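You operate a simulated robot arm through the tools that you are given. There is no shell and no other tool. Be economical: measure what you need, move in short steps, check, and stop when the job is done.

You run a simulated two-armed robot. Do the job below in one go: nothing can be reset, and whatever is moved stays where it is left.

Task
Wet the felt mat, put the green and purple trays on it, then run one empty stroke.
Fine: pump till the mat turns dark blue; both trays' blanks must stay damp and flat; other trays stay unmoved, dials stay or go to Off.

It is judged by the outcome, as a careful person would: the job done as asked, and still so three seconds after it is handed in. It fails if anything else is knocked over, pushed out of place, dropped, spilled or broken.

Robot
Two 7-joint arms with three-finger grippers on one trunk, on a base that drives. Base frame: it is fixed to the floor where the robot stands at the start and does not move with it; the origin is under the middle of the robot, x ahead of it, y to its left, z up. Readings come in m, rad, newtons and seconds.
The left shoulder is at the start at [0.082, 0.126, 1.133], the right one opposite. With the tool pointing down near the work surface each hand reaches from about 0.38 to 0.84 m from the robot's upright axis, wherever it stands, measured 20 degrees to its own side. Places, roughly: nest four heat dial [1.8, 0.9, 1.4]; nest one heat dial [1, 0.9, 1.4]; nest three heat dial [1.5, 0.9, 1.4]; nest two heat dial [1.2, 0.9, 1.4]. Payload 2.94 kg a hand.
Tool frame (each hand has its own): the origin (TCP) lies between the finger pads and is the grasp point; the fingertips stand 0.03 m ahead of it; z points along the fingers, y is the line along which they close. The gripper opens to 0.128 m. The gripper's body begins 0.093 m behind the TCP.
Orientation is that of the tool frame in the base frame, as [roll, pitch, yaw] about the fixed x, y, z axes, in that order (R = Rz(yaw) Ry(pitch) Rx(roll)). With the fingers straight down and closing along the base's y, the tool's x points along the base's -x, its y along +y and its z along -z.

Tools
- The arms move only by the tool play_rows. It takes "left_moves", "right_moves" or both (then of equal length, played together; a hand with none holds still); each is a list of rows, each a list of 7 numbers: the turn, a rotation vector about the tool's x, y, z in rad, then the shift along the tool's x, y, z in m, then the finger opening in m, from 0 to 0.128. In form: [[wx, wy, wz, dx, dy, dz, gripper], ...]. A call has 1 to 20 rows; each row is the pose to reach, as a shift and turn from the pose commanded when the call began, along the tool's axes at that moment. Rows are played at 5 a second. More than 0.05 m and 0.15 rad between two rows, or a gripper value outside its range, and nothing of the call is played. Where a pose cannot be reached the arm comes as near as it can. A force on the tool above 40 N (or 10 N above the force at the start of the call, whichever is more), or a blocked arm, ends the call early, and 0.2 s more pass. Each finger halts on what it meets, pressing with about 34 N; the grip force reading is that of the motor and also rises with nothing between the fingers. The clock runs only during rows and for 0.2 s after the last one: add rows that repeat a pose to give the fingers time. The reply holds the time, the measured pose of the TCP, the force on the tool along the base axes, the opening and the grip force, in the units named above and with some noise, with the torque about the TCP (base axes, N m) and any sound that the robot's microphone picked up.
- Cameras (640 x 400 px; columns grow to the right, rows downward): "scene" is now at [0.2147, 0.0255, 1.328]; the picture's right is [0.28, -0.96, 0.00], its down [-0.26, -0.08, -0.96] and it looks along [0.92, 0.27, -0.27] (base axes); focal length 214 px, centre (320, 200). "left" rides on the left gripper at [0.069, 0.015, -0.12] in its tool frame; the picture's right is [-0.21, 0.98, 0.00], its down [-0.82, -0.18, -0.54] and it looks along [-0.53, -0.12, 0.84] (tool axes); focal length 251 px, centre (320, 200). "right" rides on the right gripper at [0.069, -0.015, -0.12] in its tool frame; the picture's right is [0.21, 0.98, 0.00], its down [-0.82, 0.18, -0.54] and it looks along [-0.53, 0.12, 0.84] (tool axes); focal length 251 px, centre (320, 200).
- capture(camera): a new picture of that camera. The clock stands still meanwhile.
- move_column(by): slides the trunk up (or, below 0, down) by that many m; the arms and the scene camera ride with it, the base frame stays. It gives what a move gives, with no picture.
- drive_base(legs): drives the robot by 1 to 6 legs, each [ahead, left, turn to the left] in m, m and rad, along the robot's own axes; the way and the turn of a leg run together, so that a leg with both is an arc; at most 1.5 m and 3.142 rad a leg. The arms and the cameras ride along, it lands a little off, and it stops where it bumps. It gives what a move gives.
- turn_head(pan, tilt): turns the head with the scene camera to pan (to the left, within 1.396 rad either way) and tilt (down, from -0.506 to 1.204), counted from straight ahead of the robot. It gives what a move gives.
- locate(camera, pixels): for up to 12 pixels [column, row] of the newest picture of that camera ("zoom" is the newest enlarged one), the place [x, y, z] in the base frame of the surface seen there, good to about 0.002 m. The clock stands still meanwhile.
- close_up(camera, box): a new picture of the part [left, top, right, bottom] of that camera's present view, enlarged. The clock stands still meanwhile.
- hand_in(): hands the job in; it is judged then, once.

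Keep the steps short. Do not move on a guess: measure, check each grasp and each placing, and mend mistakes. In all there are 80 turns and 78 pictures (those below and enlarged ones count). Leave the grippers open and the arms clear of the work at the hand-in unless told otherwise, and finish with a single line.

The tools are called after "Emit:" as name(argument=value, ...) on one line, values as JSON. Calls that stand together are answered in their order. play_rows: Moves the arms, as the interface text tells. Its arguments: {"type":"object","properties":{"left_moves":{"type":"array"},"right_moves":{"type":"array"}},"required":[]} The other tools are called the same way: move_column (by) slides the trunk up or down; drive_base (legs) drives the base; turn_head (pan, tilt) turns the head that bears the scene camera; capture (camera) takes a picture; locate (camera, pixels) gives the place of the surface under pixels of a picture; close_up (camera, box) takes an enlarged picture of a part of a camera's view; hand_in () hands the job in.

At the start:

```text
time: 0.0
left_tcp_pos: [0.4145, 0.5219, 1.2175]
left_ee_rot: [-3.14, 0.003, -3.141]
left_wrist_force: [0.3, -0.1, -0.2]
left_wrist_torque: [0.0, -0.02, -0.05]
left_opening: 0.128
left_grasp_force: 0.1
right_tcp_pos: [0.3376, 0.0139, 1.2781]
right_ee_rot: [3.14, -0.001, 3.139]
right_wrist_force: [-0.1, 0.1, -0.6]
right_wrist_torque: [0.01, 0.04, 0.01]
right_opening: 0.1279
right_grasp_force: 0.0
trunk travel left (down, up): [-0.35, 0.197]
robot x, y, heading: [0.0002, 0.0012, 0.001]
head pan, tilt: [0.284, 0.278]
```

scene: 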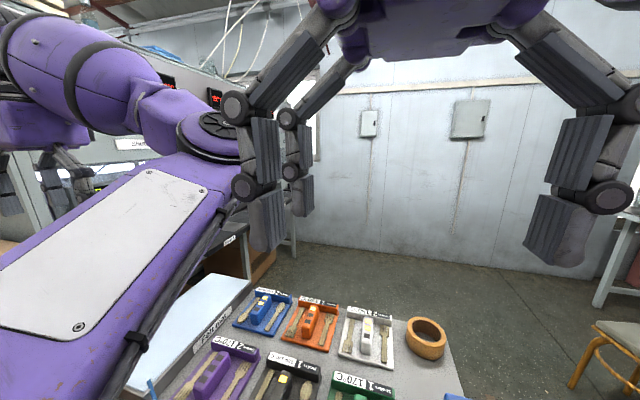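
right: 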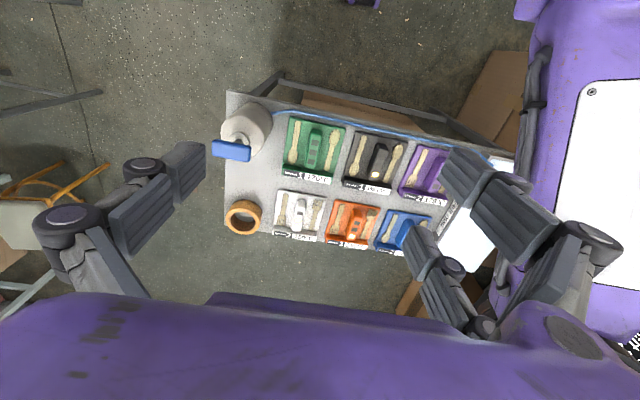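
left: 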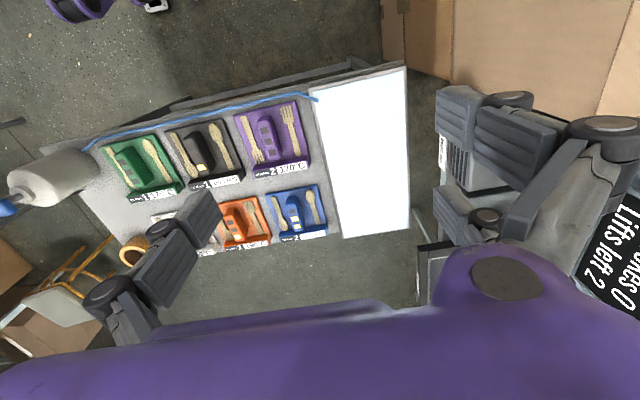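

I see a table with six trays, a pump bottle with a blue lever, a pale felt mat, and a sign reading "Strokes 0 / Lifts left 2". Next I look around, starting with close-ups of the table and the sign.

Emit:
close_up(camera="left", box=[0, 50, 420, 280])

Emit:
close_up(camera="left", box=[420, 80, 640, 300])

Emit:
turn_head(pan=1.2, tilt=0.1)

Emit:
capture(camera="scene")

```text
1.52 times, centred on (210, 165) of left
```

zoom: 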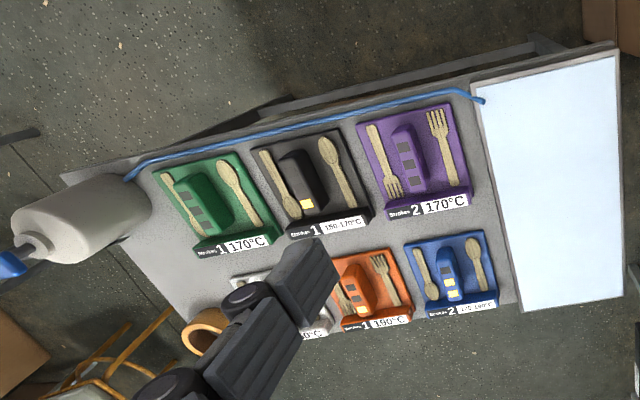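

```text
1.82 times, centred on (530, 190) of left
```

zoom: 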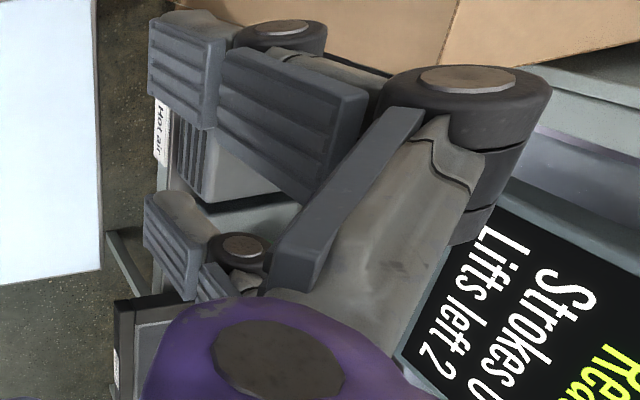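

```text
time: 1.2
left_tcp_pos: [0.4131, 0.5209, 1.2179]
left_ee_rot: [3.141, 0.002, 3.141]
left_wrist_force: [0.6, -1.1, -0.5]
left_wrist_torque: [-0.04, 0.03, 0.01]
left_opening: 0.128
left_grasp_force: 0.0
right_tcp_pos: [0.3374, 0.0144, 1.28]
right_ee_rot: [3.135, -0.001, 3.136]
right_wrist_force: [12.7, 43.4, 58.1]
right_wrist_torque: [-6.11, 3.25, -1.26]
right_opening: 0.1279
right_grasp_force: 0.1
trunk travel left (down, up): [-0.35, 0.197]
robot x, y, heading: [0.0013, 0.0003, 0.003]
head pan, tilt: [1.201, 0.099]
```

```text
72 pictures are left
```

scene: 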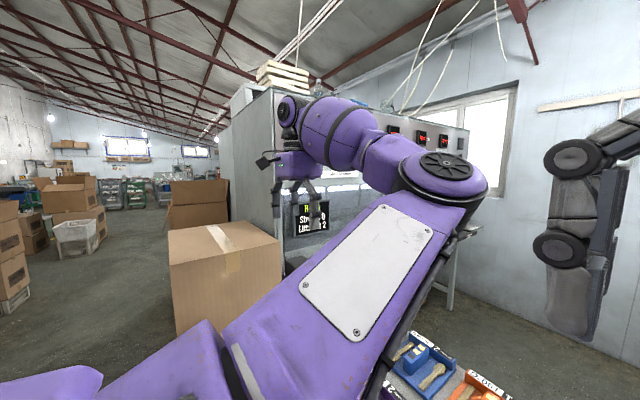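

The right wrist shows an unexpected force, so I will check it. I also locate the table items in fresh wrist pictures.

Emit:
play_rows(right_moves=[[0, 0, 0, 0, 0, 0, 0.128]])

Emit:
capture(camera="right")

Emit:
locate(camera="right", pixels=[[228, 95], [225, 220], [515, 160], [242, 118], [230, 150], [314, 148], [376, 160], [240, 217], [298, 212], [352, 225], [400, 230], [430, 165]])

Emit:
close_up(camera="scene", box=[240, 80, 480, 260])

```text
time: 1.6
left_tcp_pos: [0.4145, 0.5217, 1.2187]
left_ee_rot: [3.141, 0.001, 3.14]
left_wrist_force: [-0.6, -0.1, -0.9]
left_wrist_torque: [0.0, 0.01, -0.01]
left_opening: 0.1283
left_grasp_force: 0.1
right_tcp_pos: [0.34, 0.0152, 1.2807]
right_ee_rot: [3.136, -0.002, 3.139]
right_wrist_force: [7.9, 44.0, 60.1]
right_wrist_torque: [-6.37, 2.92, -1.29]
right_opening: 0.1281
right_grasp_force: 0.1
trunk travel left (down, up): [-0.35, 0.197]
robot x, y, heading: [-0.0002, 0.0019, -0.003]
head pan, tilt: [1.201, 0.099]
```

```text
71 pictures are left
```

right: 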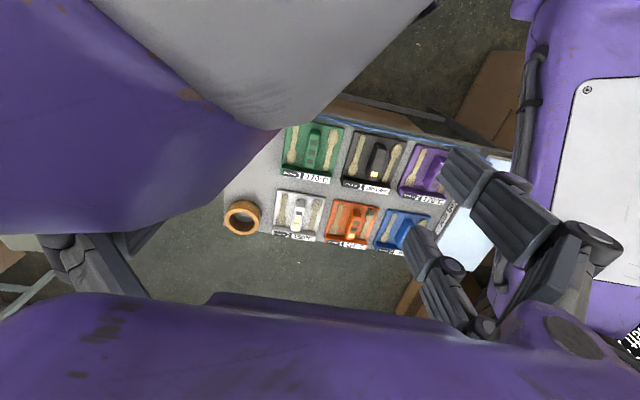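

```text
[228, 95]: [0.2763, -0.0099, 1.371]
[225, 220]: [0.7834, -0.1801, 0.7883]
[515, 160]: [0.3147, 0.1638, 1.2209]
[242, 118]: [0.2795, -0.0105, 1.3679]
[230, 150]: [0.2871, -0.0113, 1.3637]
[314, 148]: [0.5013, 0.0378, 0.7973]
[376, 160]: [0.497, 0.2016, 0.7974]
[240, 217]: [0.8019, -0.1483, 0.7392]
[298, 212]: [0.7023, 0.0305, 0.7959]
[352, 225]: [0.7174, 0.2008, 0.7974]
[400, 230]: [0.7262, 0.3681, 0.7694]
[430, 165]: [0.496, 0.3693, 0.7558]
```

```text
2.22 times, centred on (360, 170) of scene
```

zoom: 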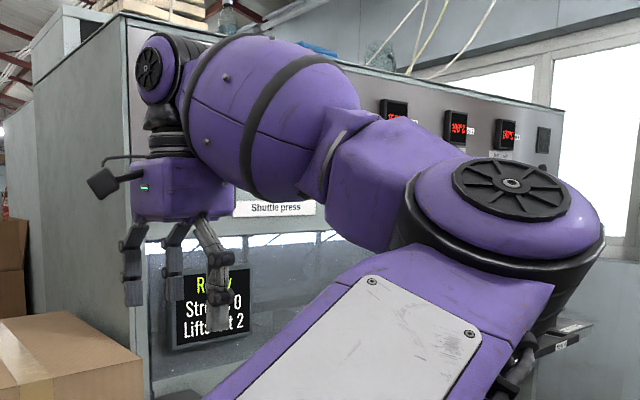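

The head is leaning on the right hand, which is very close to it. I turn the head back, then shift the right hand away to the right.

Emit:
turn_head(pan=0.284, tilt=0.278)

Emit:
play_rows(right_moves=[[0, 0, 0, 0, -0.04, 0.0, 0.128], [0, 0, 0, 0, -0.08, 0.0, 0.128], [0, 0, 0, 0, -0.12, 0.0, 0.128], [0, 0, 0, 0, -0.16, 0.0, 0.128], [0, 0, 0, 0, -0.2, 0.0, 0.128], [0, 0, 0, 0, -0.24, 0.0, 0.128], [0, 0, 0, 0, -0.28, 0.0, 0.128], [0, 0, 0, 0, -0.32, 0.0, 0.128]])

Emit:
capture(camera="scene")

Emit:
capture(camera="right")

```text
time: 2.8
left_tcp_pos: [0.4149, 0.5223, 1.218]
left_ee_rot: [3.141, 0.002, -3.141]
left_wrist_force: [0.4, -0.8, -0.9]
left_wrist_torque: [0.02, -0.02, 0.0]
left_opening: 0.1279
left_grasp_force: 0.1
right_tcp_pos: [0.3378, 0.0138, 1.278]
right_ee_rot: [3.139, 0.0, 3.141]
right_wrist_force: [1.1, -0.2, -0.6]
right_wrist_torque: [-0.01, 0.0, -0.02]
right_opening: 0.1281
right_grasp_force: 0.0
trunk travel left (down, up): [-0.35, 0.197]
robot x, y, heading: [0.0007, -0.0, 0.003]
head pan, tilt: [0.284, 0.278]
```

```text
time: 4.6
left_tcp_pos: [0.4149, 0.5212, 1.2186]
left_ee_rot: [3.139, 0.0, -3.141]
left_wrist_force: [-0.3, 0.3, 1.0]
left_wrist_torque: [0.04, -0.02, 0.01]
left_opening: 0.1281
left_grasp_force: 0.0
right_tcp_pos: [0.3595, -0.2612, 1.2264]
right_ee_rot: [3.137, -0.001, -3.141]
right_wrist_force: [0.6, -0.7, -0.7]
right_wrist_torque: [0.02, 0.03, -0.01]
right_opening: 0.128
right_grasp_force: 0.1
right hand out of reach, approached as far as the arm can: row 6, 7, 8
trunk travel left (down, up): [-0.35, 0.197]
robot x, y, heading: [-0.001, -0.0018, -0.004]
head pan, tilt: [0.284, 0.278]
```

```text
69 pictures are left
```

scene: 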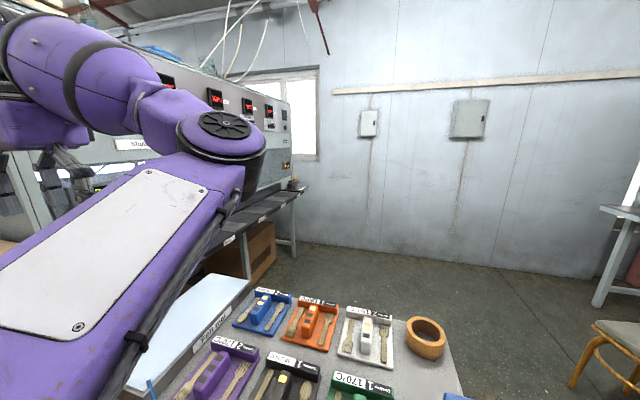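

```text
68 pictures are left
```

right: 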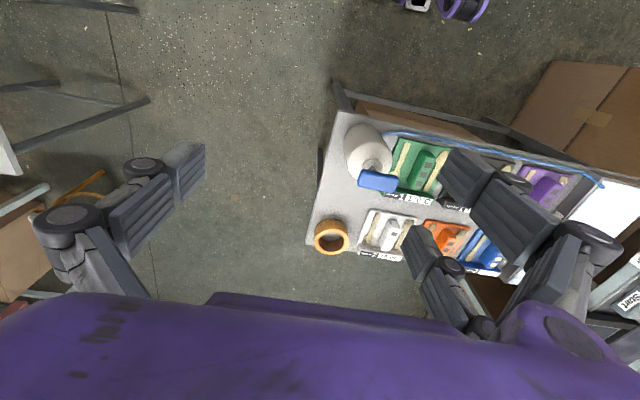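

I now locate the mat, the machine and its surroundings in the scene picture, and enlarge the machine region.

Emit:
locate(camera="scene", pixels=[[215, 97], [248, 106], [268, 110], [284, 114], [285, 165], [290, 190], [262, 208], [225, 240], [252, 280], [200, 280], [160, 390], [120, 145]])

Emit:
close_up(camera="scene", box=[120, 60, 320, 260])

Emit:
close_up(camera="right", box=[560, 220, 640, 350])

Emit:
capture(camera="left")

Emit:
locate(camera="left", pixels=[[405, 70], [410, 228], [330, 235], [318, 92], [50, 175], [10, 208], [440, 180], [440, 250], [600, 220], [390, 20], [450, 20]])

```text
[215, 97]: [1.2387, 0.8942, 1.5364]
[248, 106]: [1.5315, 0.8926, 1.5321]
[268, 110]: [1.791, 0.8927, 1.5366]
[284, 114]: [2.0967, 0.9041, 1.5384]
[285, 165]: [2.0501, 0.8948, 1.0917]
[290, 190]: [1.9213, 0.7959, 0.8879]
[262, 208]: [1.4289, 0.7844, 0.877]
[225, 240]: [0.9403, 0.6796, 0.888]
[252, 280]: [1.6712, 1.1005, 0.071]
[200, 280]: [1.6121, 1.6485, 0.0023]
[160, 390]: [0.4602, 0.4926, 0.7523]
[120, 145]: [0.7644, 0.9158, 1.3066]
```

```text
2.00 times, centred on (220, 160) of scene
```

zoom: 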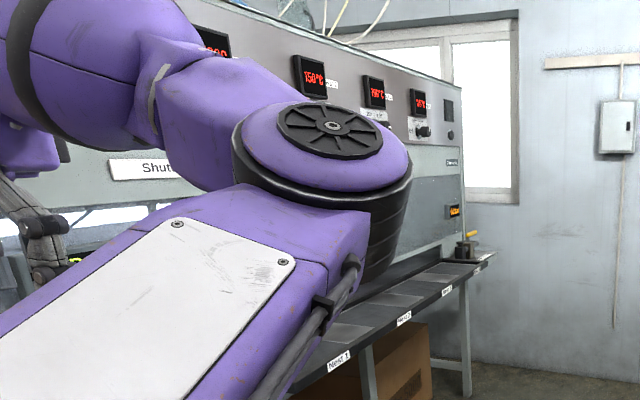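

```text
3.08 times, centred on (600, 285) of right
```

zoom: 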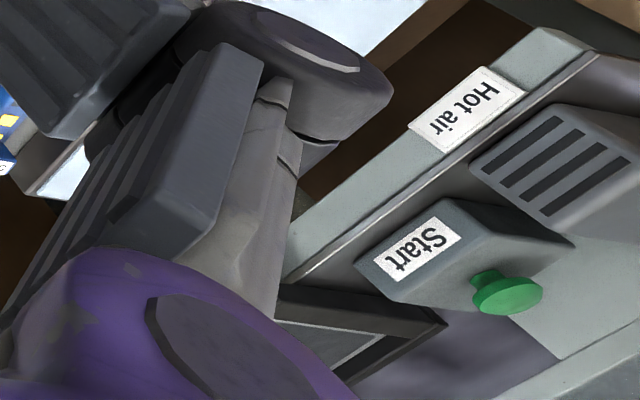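

```text
65 pictures are left
```

left: 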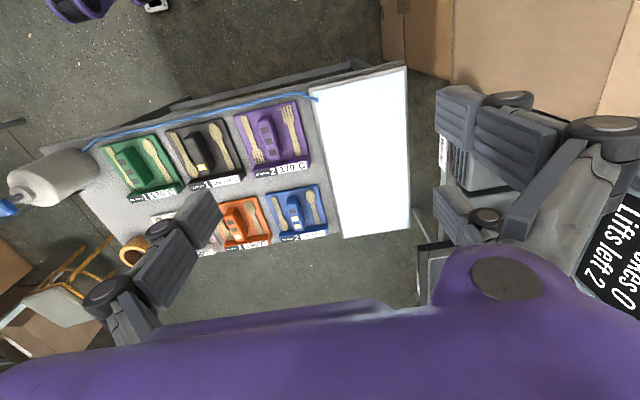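

```text
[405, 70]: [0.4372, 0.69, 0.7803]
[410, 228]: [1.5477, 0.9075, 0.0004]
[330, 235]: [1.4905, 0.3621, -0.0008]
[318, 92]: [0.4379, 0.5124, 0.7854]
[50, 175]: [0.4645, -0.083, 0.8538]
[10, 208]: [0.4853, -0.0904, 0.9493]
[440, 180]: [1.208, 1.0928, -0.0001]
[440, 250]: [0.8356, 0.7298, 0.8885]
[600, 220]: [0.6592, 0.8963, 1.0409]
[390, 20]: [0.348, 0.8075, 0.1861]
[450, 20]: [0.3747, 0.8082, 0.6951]
```

The Start button and a "Hot air" outlet show in the zoom. I locate them there, and the tray and mat details in the left picture.

Emit:
locate(camera="zoom", pixels=[[515, 295], [490, 280], [430, 250], [560, 170], [465, 110]])

Emit:
locate(camera="left", pixels=[[330, 100], [403, 80], [345, 235], [408, 225], [370, 150], [240, 122], [298, 105], [245, 178], [308, 165], [265, 125], [273, 155], [290, 135]])

Emit:
locate(camera="right", pixels=[[378, 181], [360, 175], [396, 186], [365, 150], [390, 148], [400, 195], [437, 200], [405, 142], [426, 165], [335, 115], [310, 240], [352, 130]])

Emit:
close_up(camera="right", box=[310, 90, 470, 270])

Emit:
close_up(camera="left", box=[220, 60, 420, 250])

```text
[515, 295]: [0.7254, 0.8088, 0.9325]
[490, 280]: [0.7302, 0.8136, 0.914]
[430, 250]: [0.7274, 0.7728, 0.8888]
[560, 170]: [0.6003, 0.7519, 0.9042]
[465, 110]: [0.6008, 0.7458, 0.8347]
```

```text
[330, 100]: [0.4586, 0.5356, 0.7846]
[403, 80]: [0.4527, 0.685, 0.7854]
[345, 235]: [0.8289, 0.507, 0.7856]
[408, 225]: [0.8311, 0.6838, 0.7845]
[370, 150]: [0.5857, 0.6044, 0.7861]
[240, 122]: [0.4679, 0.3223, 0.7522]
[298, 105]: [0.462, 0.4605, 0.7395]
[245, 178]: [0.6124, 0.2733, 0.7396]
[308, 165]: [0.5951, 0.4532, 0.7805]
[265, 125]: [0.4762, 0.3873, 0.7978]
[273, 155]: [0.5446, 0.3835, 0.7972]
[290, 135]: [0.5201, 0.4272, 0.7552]
```

```text
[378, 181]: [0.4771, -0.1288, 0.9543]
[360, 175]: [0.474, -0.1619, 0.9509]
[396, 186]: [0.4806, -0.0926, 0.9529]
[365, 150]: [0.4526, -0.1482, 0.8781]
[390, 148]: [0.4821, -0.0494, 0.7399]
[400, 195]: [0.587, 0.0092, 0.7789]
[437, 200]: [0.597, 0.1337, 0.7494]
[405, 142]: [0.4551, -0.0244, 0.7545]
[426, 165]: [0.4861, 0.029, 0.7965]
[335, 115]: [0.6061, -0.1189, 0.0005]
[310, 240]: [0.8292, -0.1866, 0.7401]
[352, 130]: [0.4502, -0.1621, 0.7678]
```

```text
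2.22 times, centred on (390, 180) of right
```

zoom: 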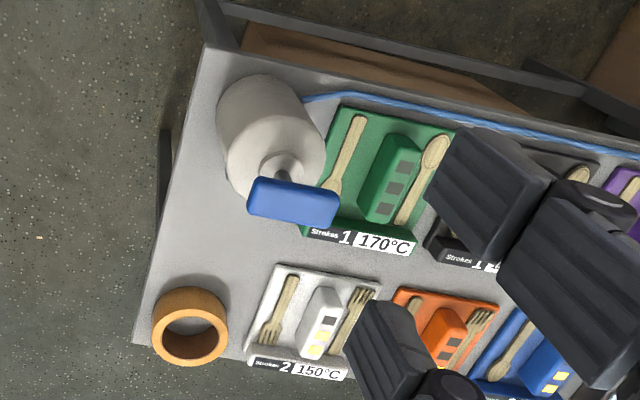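

```text
2.11 times, centred on (320, 155) of left
```

zoom: 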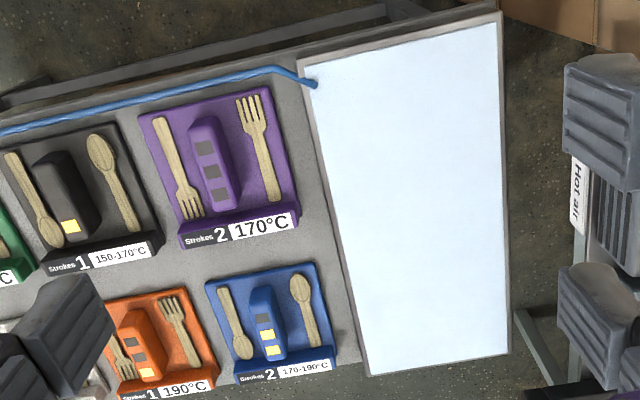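

The pump head sits at about (0.477, -0.129, 0.953). I tilt the head down to look at the bottle and the label colours before pressing.

Emit:
turn_head(pan=-0.1, tilt=0.85)

Emit:
capture(camera="scene")

```text
time: 5.6
left_tcp_pos: [0.4144, 0.5209, 1.2179]
left_ee_rot: [3.14, 0.001, -3.141]
left_wrist_force: [0.4, -0.1, 0.2]
left_wrist_torque: [0.0, 0.0, -0.01]
left_opening: 0.128
left_grasp_force: 0.1
right_tcp_pos: [0.3588, -0.2587, 1.2265]
right_ee_rot: [3.136, 0.0, 3.139]
right_wrist_force: [0.4, -0.1, -0.2]
right_wrist_torque: [-0.01, 0.0, -0.01]
right_opening: 0.1282
right_grasp_force: 0.0
trunk travel left (down, up): [-0.35, 0.197]
robot x, y, heading: [-0.0032, 0.0004, -0.001]
head pan, tilt: [-0.099, 0.85]
```

```text
62 pictures are left
```

scene: 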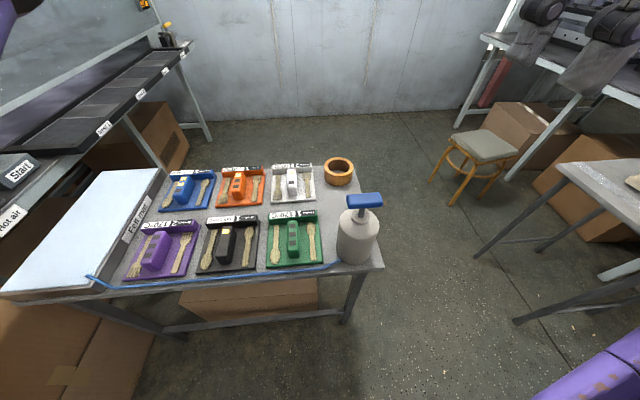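

I see a T-handle pump with its head at (365,200) and a stem below. I measure its ends and enlarge it.

Emit:
locate(camera="scene", pixels=[[350, 200], [365, 199], [381, 199], [365, 195], [365, 205], [363, 212], [357, 230]])

Emit:
close_up(camera="scene", box=[120, 170, 400, 310])

```text
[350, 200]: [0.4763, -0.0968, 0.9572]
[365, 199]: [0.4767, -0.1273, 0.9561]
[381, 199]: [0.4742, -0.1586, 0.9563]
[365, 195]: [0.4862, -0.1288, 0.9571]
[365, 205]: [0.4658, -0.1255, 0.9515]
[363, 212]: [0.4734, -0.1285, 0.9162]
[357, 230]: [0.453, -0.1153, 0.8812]
```

```text
2.29 times, centred on (260, 240) of scene
```

zoom: 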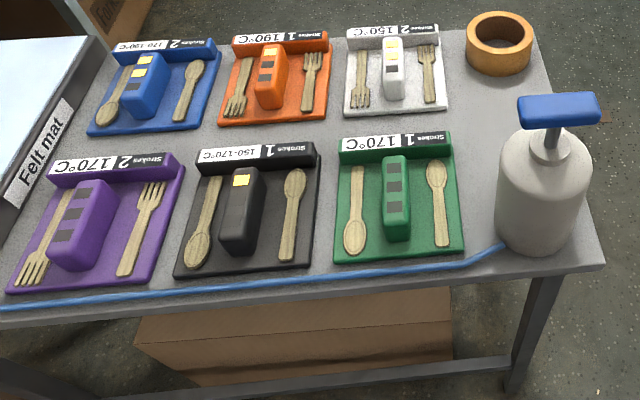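

The pump axis is at (0.476, -0.128), top at 0.957. I close the right hand and bring it above, tips about 4 cm clear.

Emit:
play_rows(right_moves=[[0, 0, 0, -0.03, 0.033, 0.0, 0.09], [0, 0, 0, -0.06, 0.066, 0.0, 0.05], [0, 0, 0, -0.09, 0.1, 0.0, 0.0], [0, 0, 0, -0.117, 0.131, 0.03, 0.0], [0, 0, 0, -0.117, 0.131, 0.07, 0.0], [0, 0, 0, -0.117, 0.131, 0.11, 0.0], [0, 0, 0, -0.117, 0.131, 0.15, 0.0], [0, 0, 0, -0.117, 0.131, 0.19, 0.0], [0, 0, 0, -0.117, 0.131, 0.2, 0.0], [0, 0, 0, -0.117, 0.131, 0.2, 0.0]])

Emit:
close_up(camera="scene", box=[280, 120, 440, 280])

```text
refused: row 4 steps farther than a row can; nothing moved
```

```text
2.50 times, centred on (360, 200) of scene
```

zoom: 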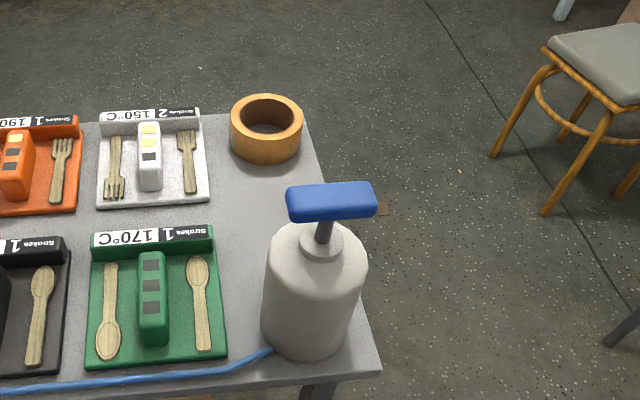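

That call was refused for step size; I replay it with smaller steps.

Emit:
play_rows(right_moves=[[0, 0, 0, -0.03, 0.033, 0.0, 0.09], [0, 0, 0, -0.06, 0.066, 0.0, 0.05], [0, 0, 0, -0.09, 0.1, 0.0, 0.0], [0, 0, 0, -0.117, 0.131, 0.02, 0.0], [0, 0, 0, -0.117, 0.131, 0.06, 0.0], [0, 0, 0, -0.117, 0.131, 0.1, 0.0], [0, 0, 0, -0.117, 0.131, 0.14, 0.0], [0, 0, 0, -0.117, 0.131, 0.18, 0.0], [0, 0, 0, -0.117, 0.131, 0.18, 0.0]])

Emit:
close_up(camera="scene", box=[280, 120, 440, 280])

```text
time: 7.6
left_tcp_pos: [0.4142, 0.5218, 1.2184]
left_ee_rot: [3.141, 0.002, -3.14]
left_wrist_force: [-0.8, 0.0, -0.1]
left_wrist_torque: [0.01, 0.01, 0.04]
left_opening: 0.1278
left_grasp_force: 0.0
right_tcp_pos: [0.4764, -0.1276, 1.0473]
right_ee_rot: [3.14, -0.001, 3.139]
right_wrist_force: [-0.1, -0.6, 0.1]
right_wrist_torque: [-0.01, 0.0, 0.02]
right_opening: 0.0
right_grasp_force: 3.2
trunk travel left (down, up): [-0.35, 0.197]
robot x, y, heading: [0.0003, 0.0017, 0.003]
head pan, tilt: [-0.099, 0.85]
```

```text
2.50 times, centred on (360, 200) of scene
```

zoom: 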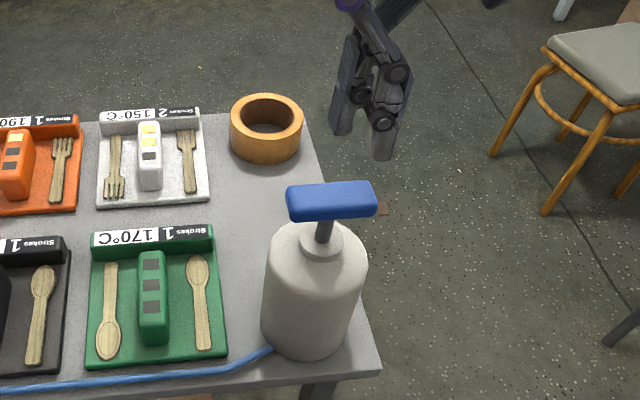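

The right hand is at (0.476, -0.128, 1.047). I press down slowly to see where contact comes and how far the plunger goes, then come back up.

Emit:
play_rows(right_moves=[[0, 0, 0, 0, 0, 0.03, 0.0], [0, 0, 0, 0, 0, 0.05, 0.0], [0, 0, 0, 0, 0, 0.06, 0.0], [0, 0, 0, 0, 0, 0.07, 0.0], [0, 0, 0, 0, 0, 0.08, 0.0], [0, 0, 0, 0, 0, 0.09, 0.0], [0, 0, 0, 0, 0, 0.095, 0.0]])

Emit:
capture(camera="scene")

```text
time: 9.2
left_tcp_pos: [0.4145, 0.5208, 1.2186]
left_ee_rot: [-3.14, 0.001, -3.141]
left_wrist_force: [0.5, -0.4, -1.0]
left_wrist_torque: [-0.04, -0.02, -0.02]
left_opening: 0.1279
left_grasp_force: 0.1
right_tcp_pos: [0.4767, -0.1279, 0.9539]
right_ee_rot: [3.14, 0.001, 3.141]
right_wrist_force: [1.7, -0.7, 9.1]
right_wrist_torque: [-0.02, -0.08, -0.05]
right_opening: 0.006
right_grasp_force: 3.5
trunk travel left (down, up): [-0.35, 0.197]
robot x, y, heading: [0.0007, -0.0012, 0.0]
head pan, tilt: [-0.099, 0.85]
```

```text
58 pictures are left
```

scene: 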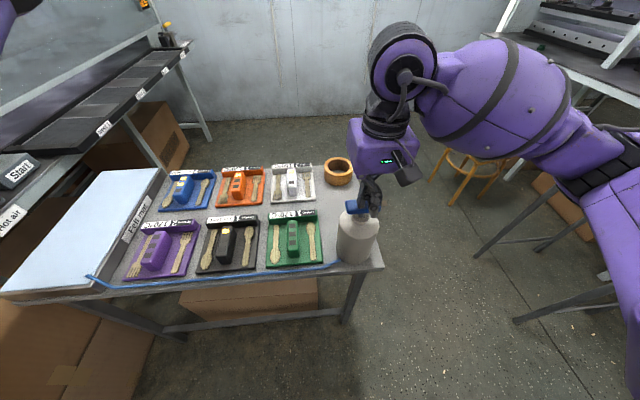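

The plunger went down about 3 cm at 9 N. I press on a little to find the bottom, then let it rise.

Emit:
play_rows(right_moves=[[0, 0, 0, 0, 0, 0.005, 0.0], [0, 0, 0, 0, 0, 0.01, 0.0], [0, 0, 0, 0, 0, 0.015, 0.0], [0, 0, 0, 0, 0, 0.015, 0.0]])

Emit:
close_up(camera="scene", box=[0, 150, 400, 300])

```text
time: 9.8
left_tcp_pos: [0.4117, 0.5219, 1.219]
left_ee_rot: [-3.14, 0.002, 3.141]
left_wrist_force: [0.3, 0.4, -1.0]
left_wrist_torque: [0.03, 0.01, 0.0]
left_opening: 0.1281
left_grasp_force: 0.0
right_tcp_pos: [0.4763, -0.1286, 0.9512]
right_ee_rot: [3.136, 0.017, 3.14]
right_wrist_force: [-8.9, -2.2, 24.1]
right_wrist_torque: [0.08, 0.08, 0.03]
right_opening: 0.0063
right_grasp_force: 3.4
trunk travel left (down, up): [-0.35, 0.197]
robot x, y, heading: [-0.0005, -0.0, 0.002]
head pan, tilt: [-0.099, 0.85]
stopped in row 2 (right hand): the force on the tool passed its limit at 45 N (the readings are from after the stop); the commanded pose is now the measured one
```

```text
1.60 times, centred on (200, 225) of scene
```

zoom: 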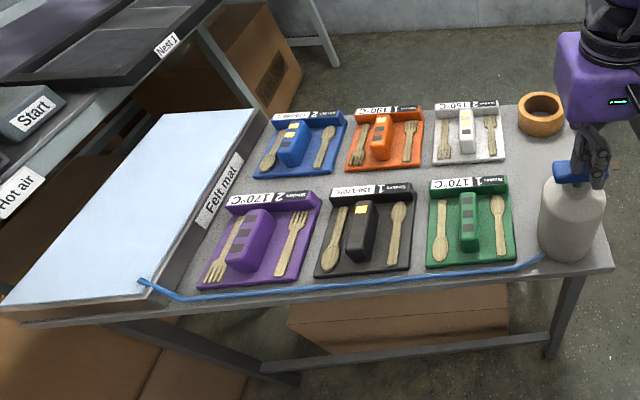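

The plunger bottoms at TCP z about 0.953. I let it rise fully and press once more, just to the bottom, then look at the mat.

Emit:
play_rows(right_moves=[[0, 0, 0, 0, 0, -0.02, 0.0], [0, 0, 0, 0, 0, -0.045, 0.0], [0, 0, 0, 0, 0, -0.045, 0.0], [0, 0, 0, 0, 0, -0.045, 0.0], [0, 0, 0, 0, 0, -0.03, 0.0], [0, 0, 0, 0, 0, -0.015, 0.0], [0, 0, 0, 0, 0, -0.004, 0.0], [0, 0, 0, 0, 0, -0.002, 0.0], [0, 0, 0, 0, 0, -0.02, 0.0], [0, 0, 0, 0, 0, -0.045, 0.0], [0, 0, 0, 0, 0, -0.045, 0.0]])

Emit:
close_up(camera="scene", box=[0, 150, 400, 300])

```text
time: 12.2
left_tcp_pos: [0.415, 0.5212, 1.2179]
left_ee_rot: [-3.141, 0.001, -3.141]
left_wrist_force: [0.3, -0.7, 0.8]
left_wrist_torque: [0.01, 0.01, 0.01]
left_opening: 0.1282
left_grasp_force: 0.0
right_tcp_pos: [0.4786, -0.1284, 0.9938]
right_ee_rot: [3.138, 0.007, 3.139]
right_wrist_force: [-0.3, 0.5, 0.4]
right_wrist_torque: [-0.01, 0.0, -0.02]
right_opening: 0.0003
right_grasp_force: 2.5
trunk travel left (down, up): [-0.35, 0.197]
robot x, y, heading: [0.0027, -0.0002, 0.001]
head pan, tilt: [-0.099, 0.85]
```

```text
1.60 times, centred on (200, 225) of scene
```

zoom: 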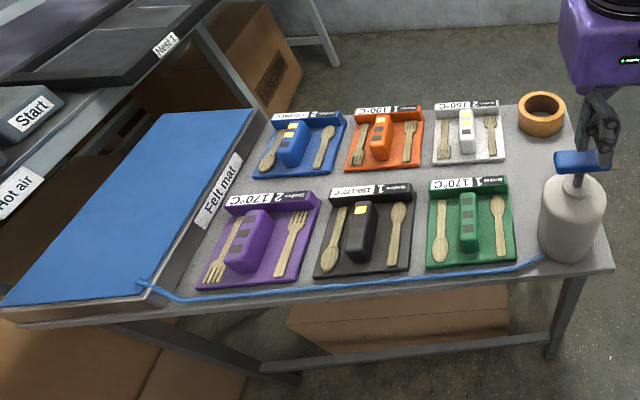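

The mat has gone from pale to mid blue, not dark yet. One more press and I look again.

Emit:
play_rows(right_moves=[[0, 0, 0, 0, 0, 0.015, 0.0], [0, 0, 0, 0, 0, 0.03, 0.0], [0, 0, 0, 0, 0, 0.041, 0.0], [0, 0, 0, 0, 0, 0.043, 0.0], [0, 0, 0, 0, 0, 0.02, 0.0], [0, 0, 0, 0, 0, 0.0, 0.0], [0, 0, 0, 0, 0, 0.0, 0.0]])

Emit:
close_up(camera="scene", box=[0, 150, 400, 300])

```text
time: 13.8
left_tcp_pos: [0.4151, 0.5221, 1.2186]
left_ee_rot: [-3.141, 0.002, -3.142]
left_wrist_force: [-0.5, -0.7, 0.5]
left_wrist_torque: [-0.01, -0.05, 0.0]
left_opening: 0.1281
left_grasp_force: 0.0
right_tcp_pos: [0.4794, -0.1283, 0.994]
right_ee_rot: [3.138, 0.009, 3.138]
right_wrist_force: [0.4, 0.2, -0.2]
right_wrist_torque: [-0.02, -0.01, 0.04]
right_opening: 0.0001
right_grasp_force: 2.1
trunk travel left (down, up): [-0.35, 0.197]
robot x, y, heading: [-0.0004, 0.0032, -0.003]
head pan, tilt: [-0.099, 0.85]
```

```text
1.60 times, centred on (200, 225) of scene
```

zoom: 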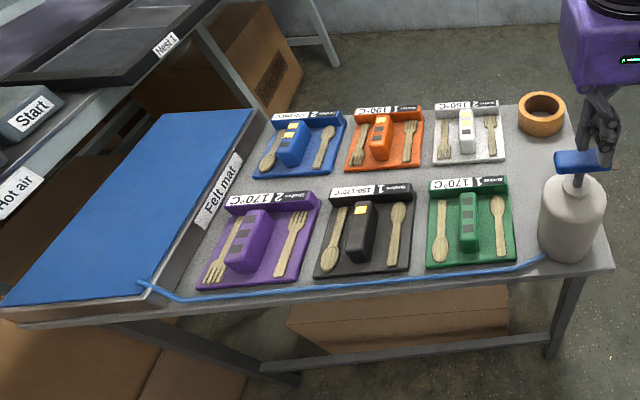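

It turned a bit darker again. I press once more and compare.

Emit:
play_rows(right_moves=[[0, 0, 0, 0, 0, 0.015, 0.0], [0, 0, 0, 0, 0, 0.03, 0.0], [0, 0, 0, 0, 0, 0.041, 0.0], [0, 0, 0, 0, 0, 0.043, 0.0], [0, 0, 0, 0, 0, 0.02, 0.0], [0, 0, 0, 0, 0, 0.0, 0.0], [0, 0, 0, 0, 0, 0.0, 0.0]])

Emit:
close_up(camera="scene", box=[0, 150, 400, 300])

```text
time: 15.4
left_tcp_pos: [0.4138, 0.5212, 1.2185]
left_ee_rot: [3.14, 0.001, -3.141]
left_wrist_force: [0.4, 0.4, -0.4]
left_wrist_torque: [-0.01, 0.01, 0.01]
left_opening: 0.1279
left_grasp_force: 0.0
right_tcp_pos: [0.4791, -0.1288, 0.993]
right_ee_rot: [3.139, 0.007, 3.138]
right_wrist_force: [0.8, -0.4, -0.2]
right_wrist_torque: [-0.03, 0.0, 0.0]
right_opening: 0.0002
right_grasp_force: 2.9
trunk travel left (down, up): [-0.35, 0.197]
robot x, y, heading: [-0.0004, 0.0009, -0.001]
head pan, tilt: [-0.099, 0.85]
```

```text
1.60 times, centred on (200, 225) of scene
```

zoom: 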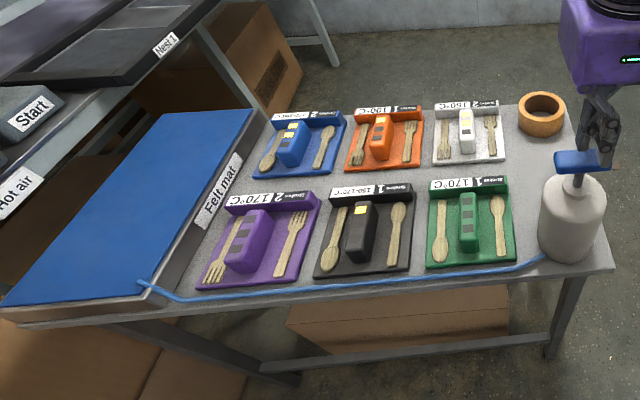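

Darker still, with each press adding. I press twice more.

Emit:
play_rows(right_moves=[[0, 0, 0, 0, 0, 0.015, 0.0], [0, 0, 0, 0, 0, 0.03, 0.0], [0, 0, 0, 0, 0, 0.041, 0.0], [0, 0, 0, 0, 0, 0.043, 0.0], [0, 0, 0, 0, 0, 0.02, 0.0], [0, 0, 0, 0, 0, 0.0, 0.0], [0, 0, 0, 0, 0, 0.0, 0.0], [0, 0, 0, 0, 0, 0.015, 0.0], [0, 0, 0, 0, 0, 0.03, 0.0], [0, 0, 0, 0, 0, 0.041, 0.0], [0, 0, 0, 0, 0, 0.043, 0.0], [0, 0, 0, 0, 0, 0.02, 0.0], [0, 0, 0, 0, 0, 0.0, 0.0], [0, 0, 0, 0, 0, 0.0, 0.0]])

Emit:
close_up(camera="scene", box=[0, 150, 400, 300])

```text
time: 18.4
left_tcp_pos: [0.4144, 0.5225, 1.2182]
left_ee_rot: [3.141, 0.0, 3.141]
left_wrist_force: [-0.5, -0.7, 1.3]
left_wrist_torque: [-0.01, 0.01, 0.05]
left_opening: 0.128
left_grasp_force: 0.0
right_tcp_pos: [0.4788, -0.129, 0.9943]
right_ee_rot: [3.136, 0.005, 3.136]
right_wrist_force: [0.0, 0.8, -0.3]
right_wrist_torque: [-0.05, 0.0, 0.01]
right_opening: 0.0002
right_grasp_force: 3.0
trunk travel left (down, up): [-0.35, 0.197]
robot x, y, heading: [-0.0032, 0.0012, -0.003]
head pan, tilt: [-0.099, 0.85]
```

```text
1.60 times, centred on (200, 225) of scene
```

zoom: 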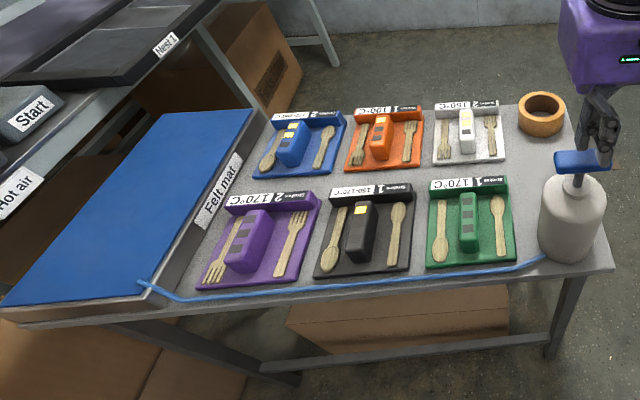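

It looks about the same as before, so it may be saturated. I enlarge the mat, press twice more, and compare.

Emit:
close_up(camera="scene", box=[40, 190, 140, 280])

Emit:
play_rows(right_moves=[[0, 0, 0, 0, 0, 0.015, 0.0], [0, 0, 0, 0, 0, 0.03, 0.0], [0, 0, 0, 0, 0, 0.041, 0.0], [0, 0, 0, 0, 0, 0.043, 0.0], [0, 0, 0, 0, 0, 0.02, 0.0], [0, 0, 0, 0, 0, 0.0, 0.0], [0, 0, 0, 0, 0, 0.0, 0.0], [0, 0, 0, 0, 0, 0.015, 0.0], [0, 0, 0, 0, 0, 0.03, 0.0], [0, 0, 0, 0, 0, 0.041, 0.0], [0, 0, 0, 0, 0, 0.043, 0.0], [0, 0, 0, 0, 0, 0.02, 0.0], [0, 0, 0, 0, 0, 0.0, 0.0], [0, 0, 0, 0, 0, 0.0, 0.0]])

Emit:
close_up(camera="scene", box=[40, 190, 140, 280])

```text
4.44 times, centred on (90, 235) of scene
```

zoom: 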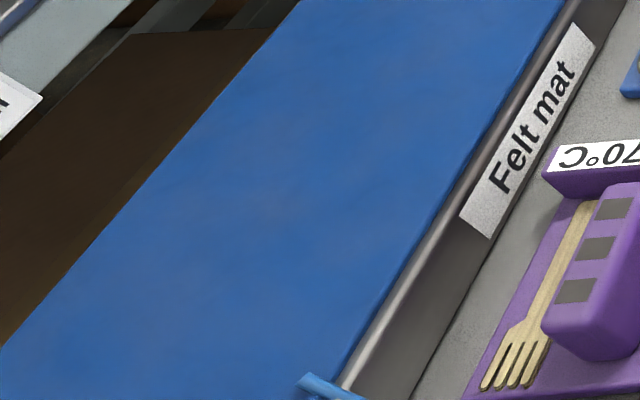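

```text
time: 21.4
left_tcp_pos: [0.4144, 0.5207, 1.2182]
left_ee_rot: [-3.14, -0.001, -3.141]
left_wrist_force: [0.3, 1.2, -0.5]
left_wrist_torque: [0.0, -0.04, -0.03]
left_opening: 0.1282
left_grasp_force: 0.0
right_tcp_pos: [0.4786, -0.1287, 0.9937]
right_ee_rot: [3.137, 0.006, 3.139]
right_wrist_force: [-0.3, 1.0, -0.4]
right_wrist_torque: [-0.02, 0.05, 0.01]
right_opening: 0.0
right_grasp_force: 2.4
trunk travel left (down, up): [-0.35, 0.197]
robot x, y, heading: [-0.0026, -0.0004, -0.001]
head pan, tilt: [-0.099, 0.85]
```

```text
4.44 times, centred on (90, 235) of scene
```

zoom: 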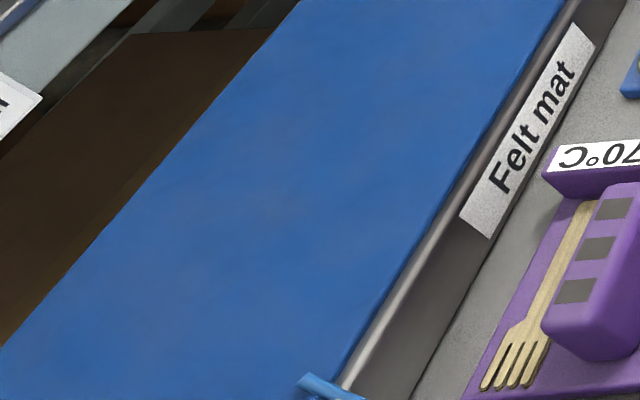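

The colour is unchanged, so the mat is fully dark blue. I raise the right hand clear and measure the purple and green handles.

Emit:
play_rows(right_moves=[[0, 0, 0, 0, 0, -0.04, 0.0], [0, 0, 0, 0, 0, -0.08, 0.03], [0, 0, 0, 0.02, -0.03, -0.12, 0.06], [0, 0, 0, 0.05, -0.06, -0.15, 0.1], [0, 0, 0, 0.08, -0.09, -0.17, 0.128], [0, 0, 0, 0.1, -0.12, -0.18, 0.128]])

Emit:
close_up(camera="scene", box=[110, 200, 330, 290])

```text
refused: row 3 steps farther than a row can; nothing moved
```

```text
2.91 times, centred on (220, 245) of scene
```

zoom: 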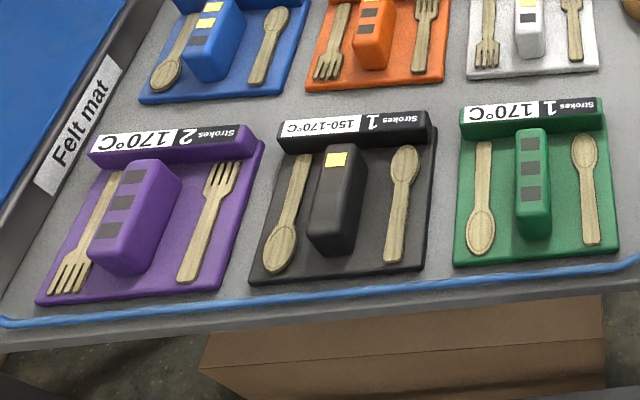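

I measure handle edges, label edges and cutlery in this zoom.

Emit:
locate(camera="zoom", pixels=[[118, 180], [162, 168], [134, 205], [100, 245], [120, 240], [178, 205], [68, 280], [195, 270], [42, 302], [222, 287], [262, 140], [90, 155]])

Emit:
locate(camera="zoom", pixels=[[518, 135], [546, 133], [532, 180], [519, 215], [550, 213], [534, 235], [480, 225], [592, 220], [457, 262], [617, 248], [604, 105], [462, 118]])

Emit:
play_rows(right_moves=[[0, 0, 0, 0, 0, -0.04, 0.0], [0, 0, 0, 0, 0, -0.08, 0.02], [0, 0, 0, 0.01, -0.01, -0.12, 0.04], [0, 0, 0, 0.03, -0.03, -0.15, 0.06], [0, 0, 0, 0.05, -0.06, -0.17, 0.08], [0, 0, 0, 0.07, -0.1, -0.18, 0.1], [0, 0, 0, 0.08, -0.13, -0.18, 0.128]])

```text
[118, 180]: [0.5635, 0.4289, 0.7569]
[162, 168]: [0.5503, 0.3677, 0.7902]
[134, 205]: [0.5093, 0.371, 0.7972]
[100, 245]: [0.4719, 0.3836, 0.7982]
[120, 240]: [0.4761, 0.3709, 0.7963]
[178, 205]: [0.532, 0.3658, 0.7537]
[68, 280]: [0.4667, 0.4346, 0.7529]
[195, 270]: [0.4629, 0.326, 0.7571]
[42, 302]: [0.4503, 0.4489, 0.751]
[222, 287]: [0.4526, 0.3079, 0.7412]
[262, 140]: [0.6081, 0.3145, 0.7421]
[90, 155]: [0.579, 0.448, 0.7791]
```

```text
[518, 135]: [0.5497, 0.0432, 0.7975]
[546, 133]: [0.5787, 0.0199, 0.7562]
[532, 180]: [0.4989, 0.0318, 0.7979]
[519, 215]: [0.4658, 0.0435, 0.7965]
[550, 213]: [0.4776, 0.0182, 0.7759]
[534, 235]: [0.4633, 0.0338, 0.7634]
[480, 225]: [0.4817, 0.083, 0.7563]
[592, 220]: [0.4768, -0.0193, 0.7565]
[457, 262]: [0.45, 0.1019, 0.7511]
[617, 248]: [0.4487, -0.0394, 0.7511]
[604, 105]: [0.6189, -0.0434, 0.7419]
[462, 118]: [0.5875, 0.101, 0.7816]
```

```text
time: 23.0
left_tcp_pos: [0.4138, 0.5208, 1.2182]
left_ee_rot: [3.138, 0.002, -3.14]
left_wrist_force: [-0.6, -0.1, -0.2]
left_wrist_torque: [0.01, -0.01, 0.0]
left_opening: 0.1281
left_grasp_force: 0.1
right_tcp_pos: [0.3949, -0.2573, 1.1713]
right_ee_rot: [3.136, 0.007, 3.139]
right_wrist_force: [0.1, 0.2, 0.5]
right_wrist_torque: [-0.02, -0.02, 0.01]
right_opening: 0.1279
right_grasp_force: 0.2
trunk travel left (down, up): [-0.35, 0.197]
robot x, y, heading: [-0.004, 0.0044, -0.0]
head pan, tilt: [-0.099, 0.85]
```

Handles: purple centre about (0.51, 0.383), green about (0.51, 0.031), top z 0.798. The left slot on the mat is easier to reach from further left, so I check the left side before driving.

Emit:
turn_head(pan=1.3, tilt=0.8)

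Emit:
capture(camera="scene")

```text
time: 24.5
left_tcp_pos: [0.4149, 0.5213, 1.218]
left_ee_rot: [-3.141, 0.002, 3.141]
left_wrist_force: [-0.6, 0.1, -0.2]
left_wrist_torque: [-0.03, 0.02, -0.04]
left_opening: 0.1282
left_grasp_force: 0.2
right_tcp_pos: [0.3959, -0.2567, 1.1719]
right_ee_rot: [3.136, 0.009, 3.138]
right_wrist_force: [0.1, -0.4, -0.5]
right_wrist_torque: [0.04, 0.01, -0.03]
right_opening: 0.1281
right_grasp_force: 0.0
trunk travel left (down, up): [-0.35, 0.197]
robot x, y, heading: [-0.002, -0.0007, -0.001]
head pan, tilt: [1.3, 0.799]
```

```text
49 pictures are left
```

scene: 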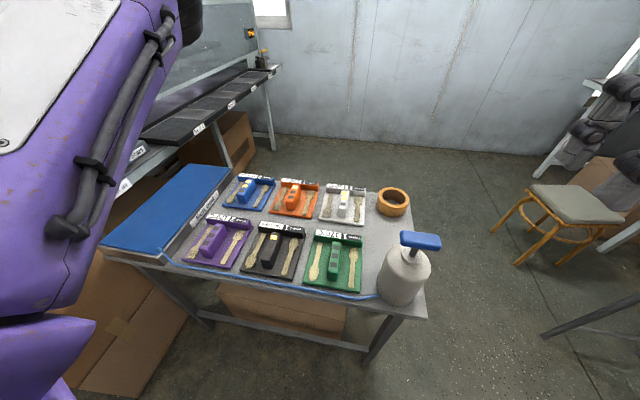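

The picture does not look turned as far left as I asked. I take a second look to check.

Emit:
capture(camera="scene")

Emit:
locate(camera="scene", pixels=[[405, 241], [120, 330], [140, 370], [50, 380], [110, 250], [100, 330]])

```text
48 pictures are left
```

scene: 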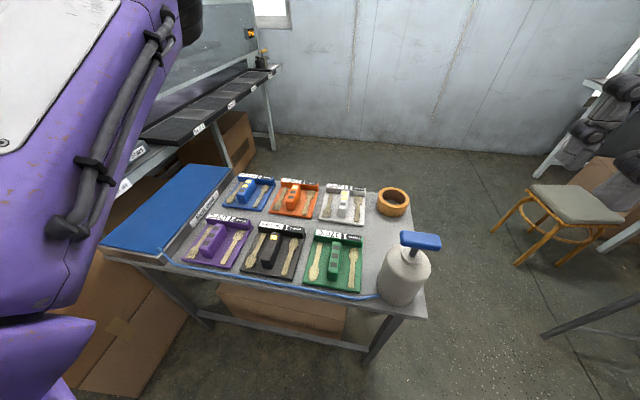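

```text
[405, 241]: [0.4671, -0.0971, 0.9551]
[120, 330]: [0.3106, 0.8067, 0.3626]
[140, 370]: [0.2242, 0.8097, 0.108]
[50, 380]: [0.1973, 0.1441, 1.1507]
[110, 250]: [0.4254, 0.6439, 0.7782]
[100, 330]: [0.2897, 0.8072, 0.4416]
```

The box face is at y = 0.807, so 0.28 m to the left is safe. I return the head and drive left.

Emit:
turn_head(pan=0.1, tilt=0.85)

Emit:
drive_base(legs=[[0, 0.28, 0]])

Emit:
capture(camera="scene")

```text
time: 25.9
left_tcp_pos: [0.4141, 0.5216, 1.218]
left_ee_rot: [3.141, 0.0, 3.14]
left_wrist_force: [-0.3, 0.4, -0.4]
left_wrist_torque: [0.04, 0.05, -0.01]
left_opening: 0.1282
left_grasp_force: 0.0
right_tcp_pos: [0.3952, -0.2573, 1.1711]
right_ee_rot: [3.138, 0.008, 3.139]
right_wrist_force: [-1.2, 0.1, -0.7]
right_wrist_torque: [0.0, 0.0, 0.01]
right_opening: 0.1279
right_grasp_force: 0.1
trunk travel left (down, up): [-0.35, 0.197]
robot x, y, heading: [-0.0017, -0.001, -0.002]
head pan, tilt: [0.099, 0.85]
```

```text
time: 29.0
left_tcp_pos: [0.4142, 0.8032, 1.219]
left_ee_rot: [3.141, 0.002, -3.141]
left_wrist_force: [0.6, 0.6, -0.9]
left_wrist_torque: [-0.01, 0.0, 0.0]
left_opening: 0.1281
left_grasp_force: 0.1
right_tcp_pos: [0.3956, 0.0237, 1.1713]
right_ee_rot: [3.139, 0.007, -3.142]
right_wrist_force: [-0.3, 0.6, -0.1]
right_wrist_torque: [0.01, 0.02, 0.01]
right_opening: 0.1279
right_grasp_force: 0.1
trunk travel left (down, up): [-0.35, 0.197]
robot x, y, heading: [-0.0014, 0.2812, -0.0]
head pan, tilt: [0.099, 0.85]
```

```text
47 pictures are left
```

scene: 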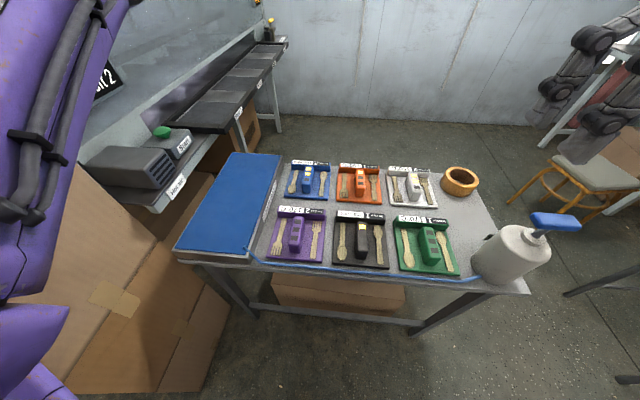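

Good view now. I enlarge the purple tray and measure its handle precisely.

Emit:
close_up(camera="scene", box=[255, 195, 345, 270])

Emit:
close_up(camera="scene", box=[170, 140, 330, 280])

Emit:
locate(camera="zoom", pixels=[[445, 240], [497, 222], [475, 235], [442, 318], [480, 318], [462, 325], [375, 335], [575, 340], [360, 60], [160, 65], [30, 330], [280, 335]])

```text
5.33 times, centred on (300, 232) of scene
```

zoom: 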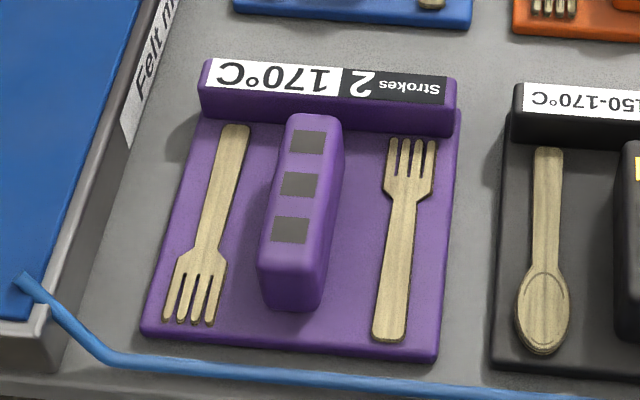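

```text
2.86 times, centred on (250, 210) of scene
```

zoom: 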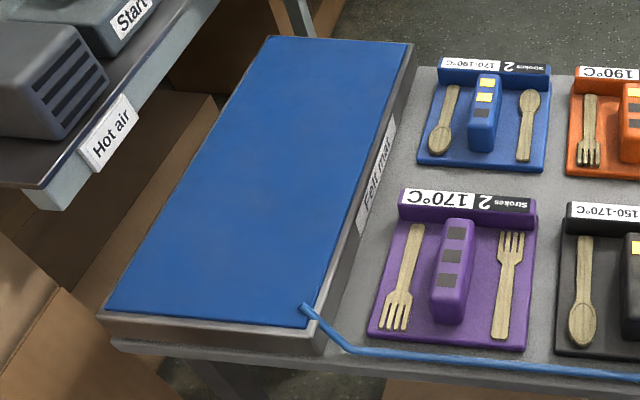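

```text
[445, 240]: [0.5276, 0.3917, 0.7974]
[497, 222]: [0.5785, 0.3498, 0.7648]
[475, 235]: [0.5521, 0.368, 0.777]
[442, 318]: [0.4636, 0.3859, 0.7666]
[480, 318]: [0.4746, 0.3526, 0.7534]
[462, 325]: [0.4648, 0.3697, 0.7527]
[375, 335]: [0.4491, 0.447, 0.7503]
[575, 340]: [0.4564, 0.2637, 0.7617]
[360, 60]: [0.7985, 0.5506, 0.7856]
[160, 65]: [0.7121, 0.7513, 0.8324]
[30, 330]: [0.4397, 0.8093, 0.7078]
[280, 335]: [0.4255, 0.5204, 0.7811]
```

The handle spans y 0.367–0.395 and x 0.463–0.557. I bring the left hand high above it at (0.512, 0.381, 1.02).

Emit:
play_rows(left_moves=[[0, 0, 0, -0.01, -0.04, 0.01, 0.128], [0, 0, 0, -0.02, -0.08, 0.02, 0.11], [0, 0, 0, -0.03, -0.12, 0.03, 0.09], [0, 0, 0, -0.04, -0.16, 0.04, 0.07], [0, 0, 0, -0.05, -0.2, 0.06, 0.07], [0, 0, 0, -0.06, -0.24, 0.08, 0.07], [0, 0, 0, -0.07, -0.28, 0.1, 0.07], [0, 0, 0, -0.08, -0.32, 0.12, 0.07], [0, 0, 0, -0.09, -0.36, 0.14, 0.07], [0, 0, 0, -0.098, -0.4, 0.16, 0.07], [0, 0, 0, -0.098, -0.422, 0.2, 0.07], [0, 0, 0, -0.098, -0.422, 0.2, 0.07]])

Emit:
capture(camera="left")

```text
time: 30.9
left_tcp_pos: [0.4927, 0.5407, 1.0908]
left_ee_rot: [-3.103, 0.006, -2.928]
left_wrist_force: [0.3, 0.3, -0.5]
left_wrist_torque: [0.03, 0.03, 0.0]
left_opening: 0.07
left_grasp_force: 0.0
right_tcp_pos: [0.3952, 0.0242, 1.174]
right_ee_rot: [3.139, 0.01, 3.14]
right_wrist_force: [0.9, -0.8, -0.5]
right_wrist_torque: [-0.02, -0.03, -0.04]
right_opening: 0.128
right_grasp_force: 0.0
trunk travel left (down, up): [-0.35, 0.197]
robot x, y, heading: [-0.002, 0.2833, 0.002]
head pan, tilt: [0.099, 0.85]
stopped in row 9 (left hand): the arm was blocked; the commanded pose is now the measured one
```

```text
44 pictures are left
```

left: 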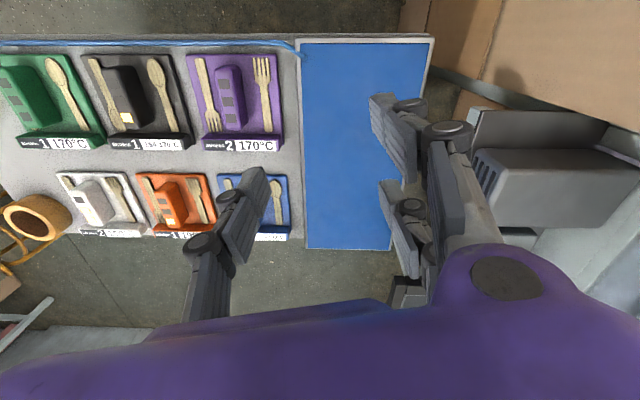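

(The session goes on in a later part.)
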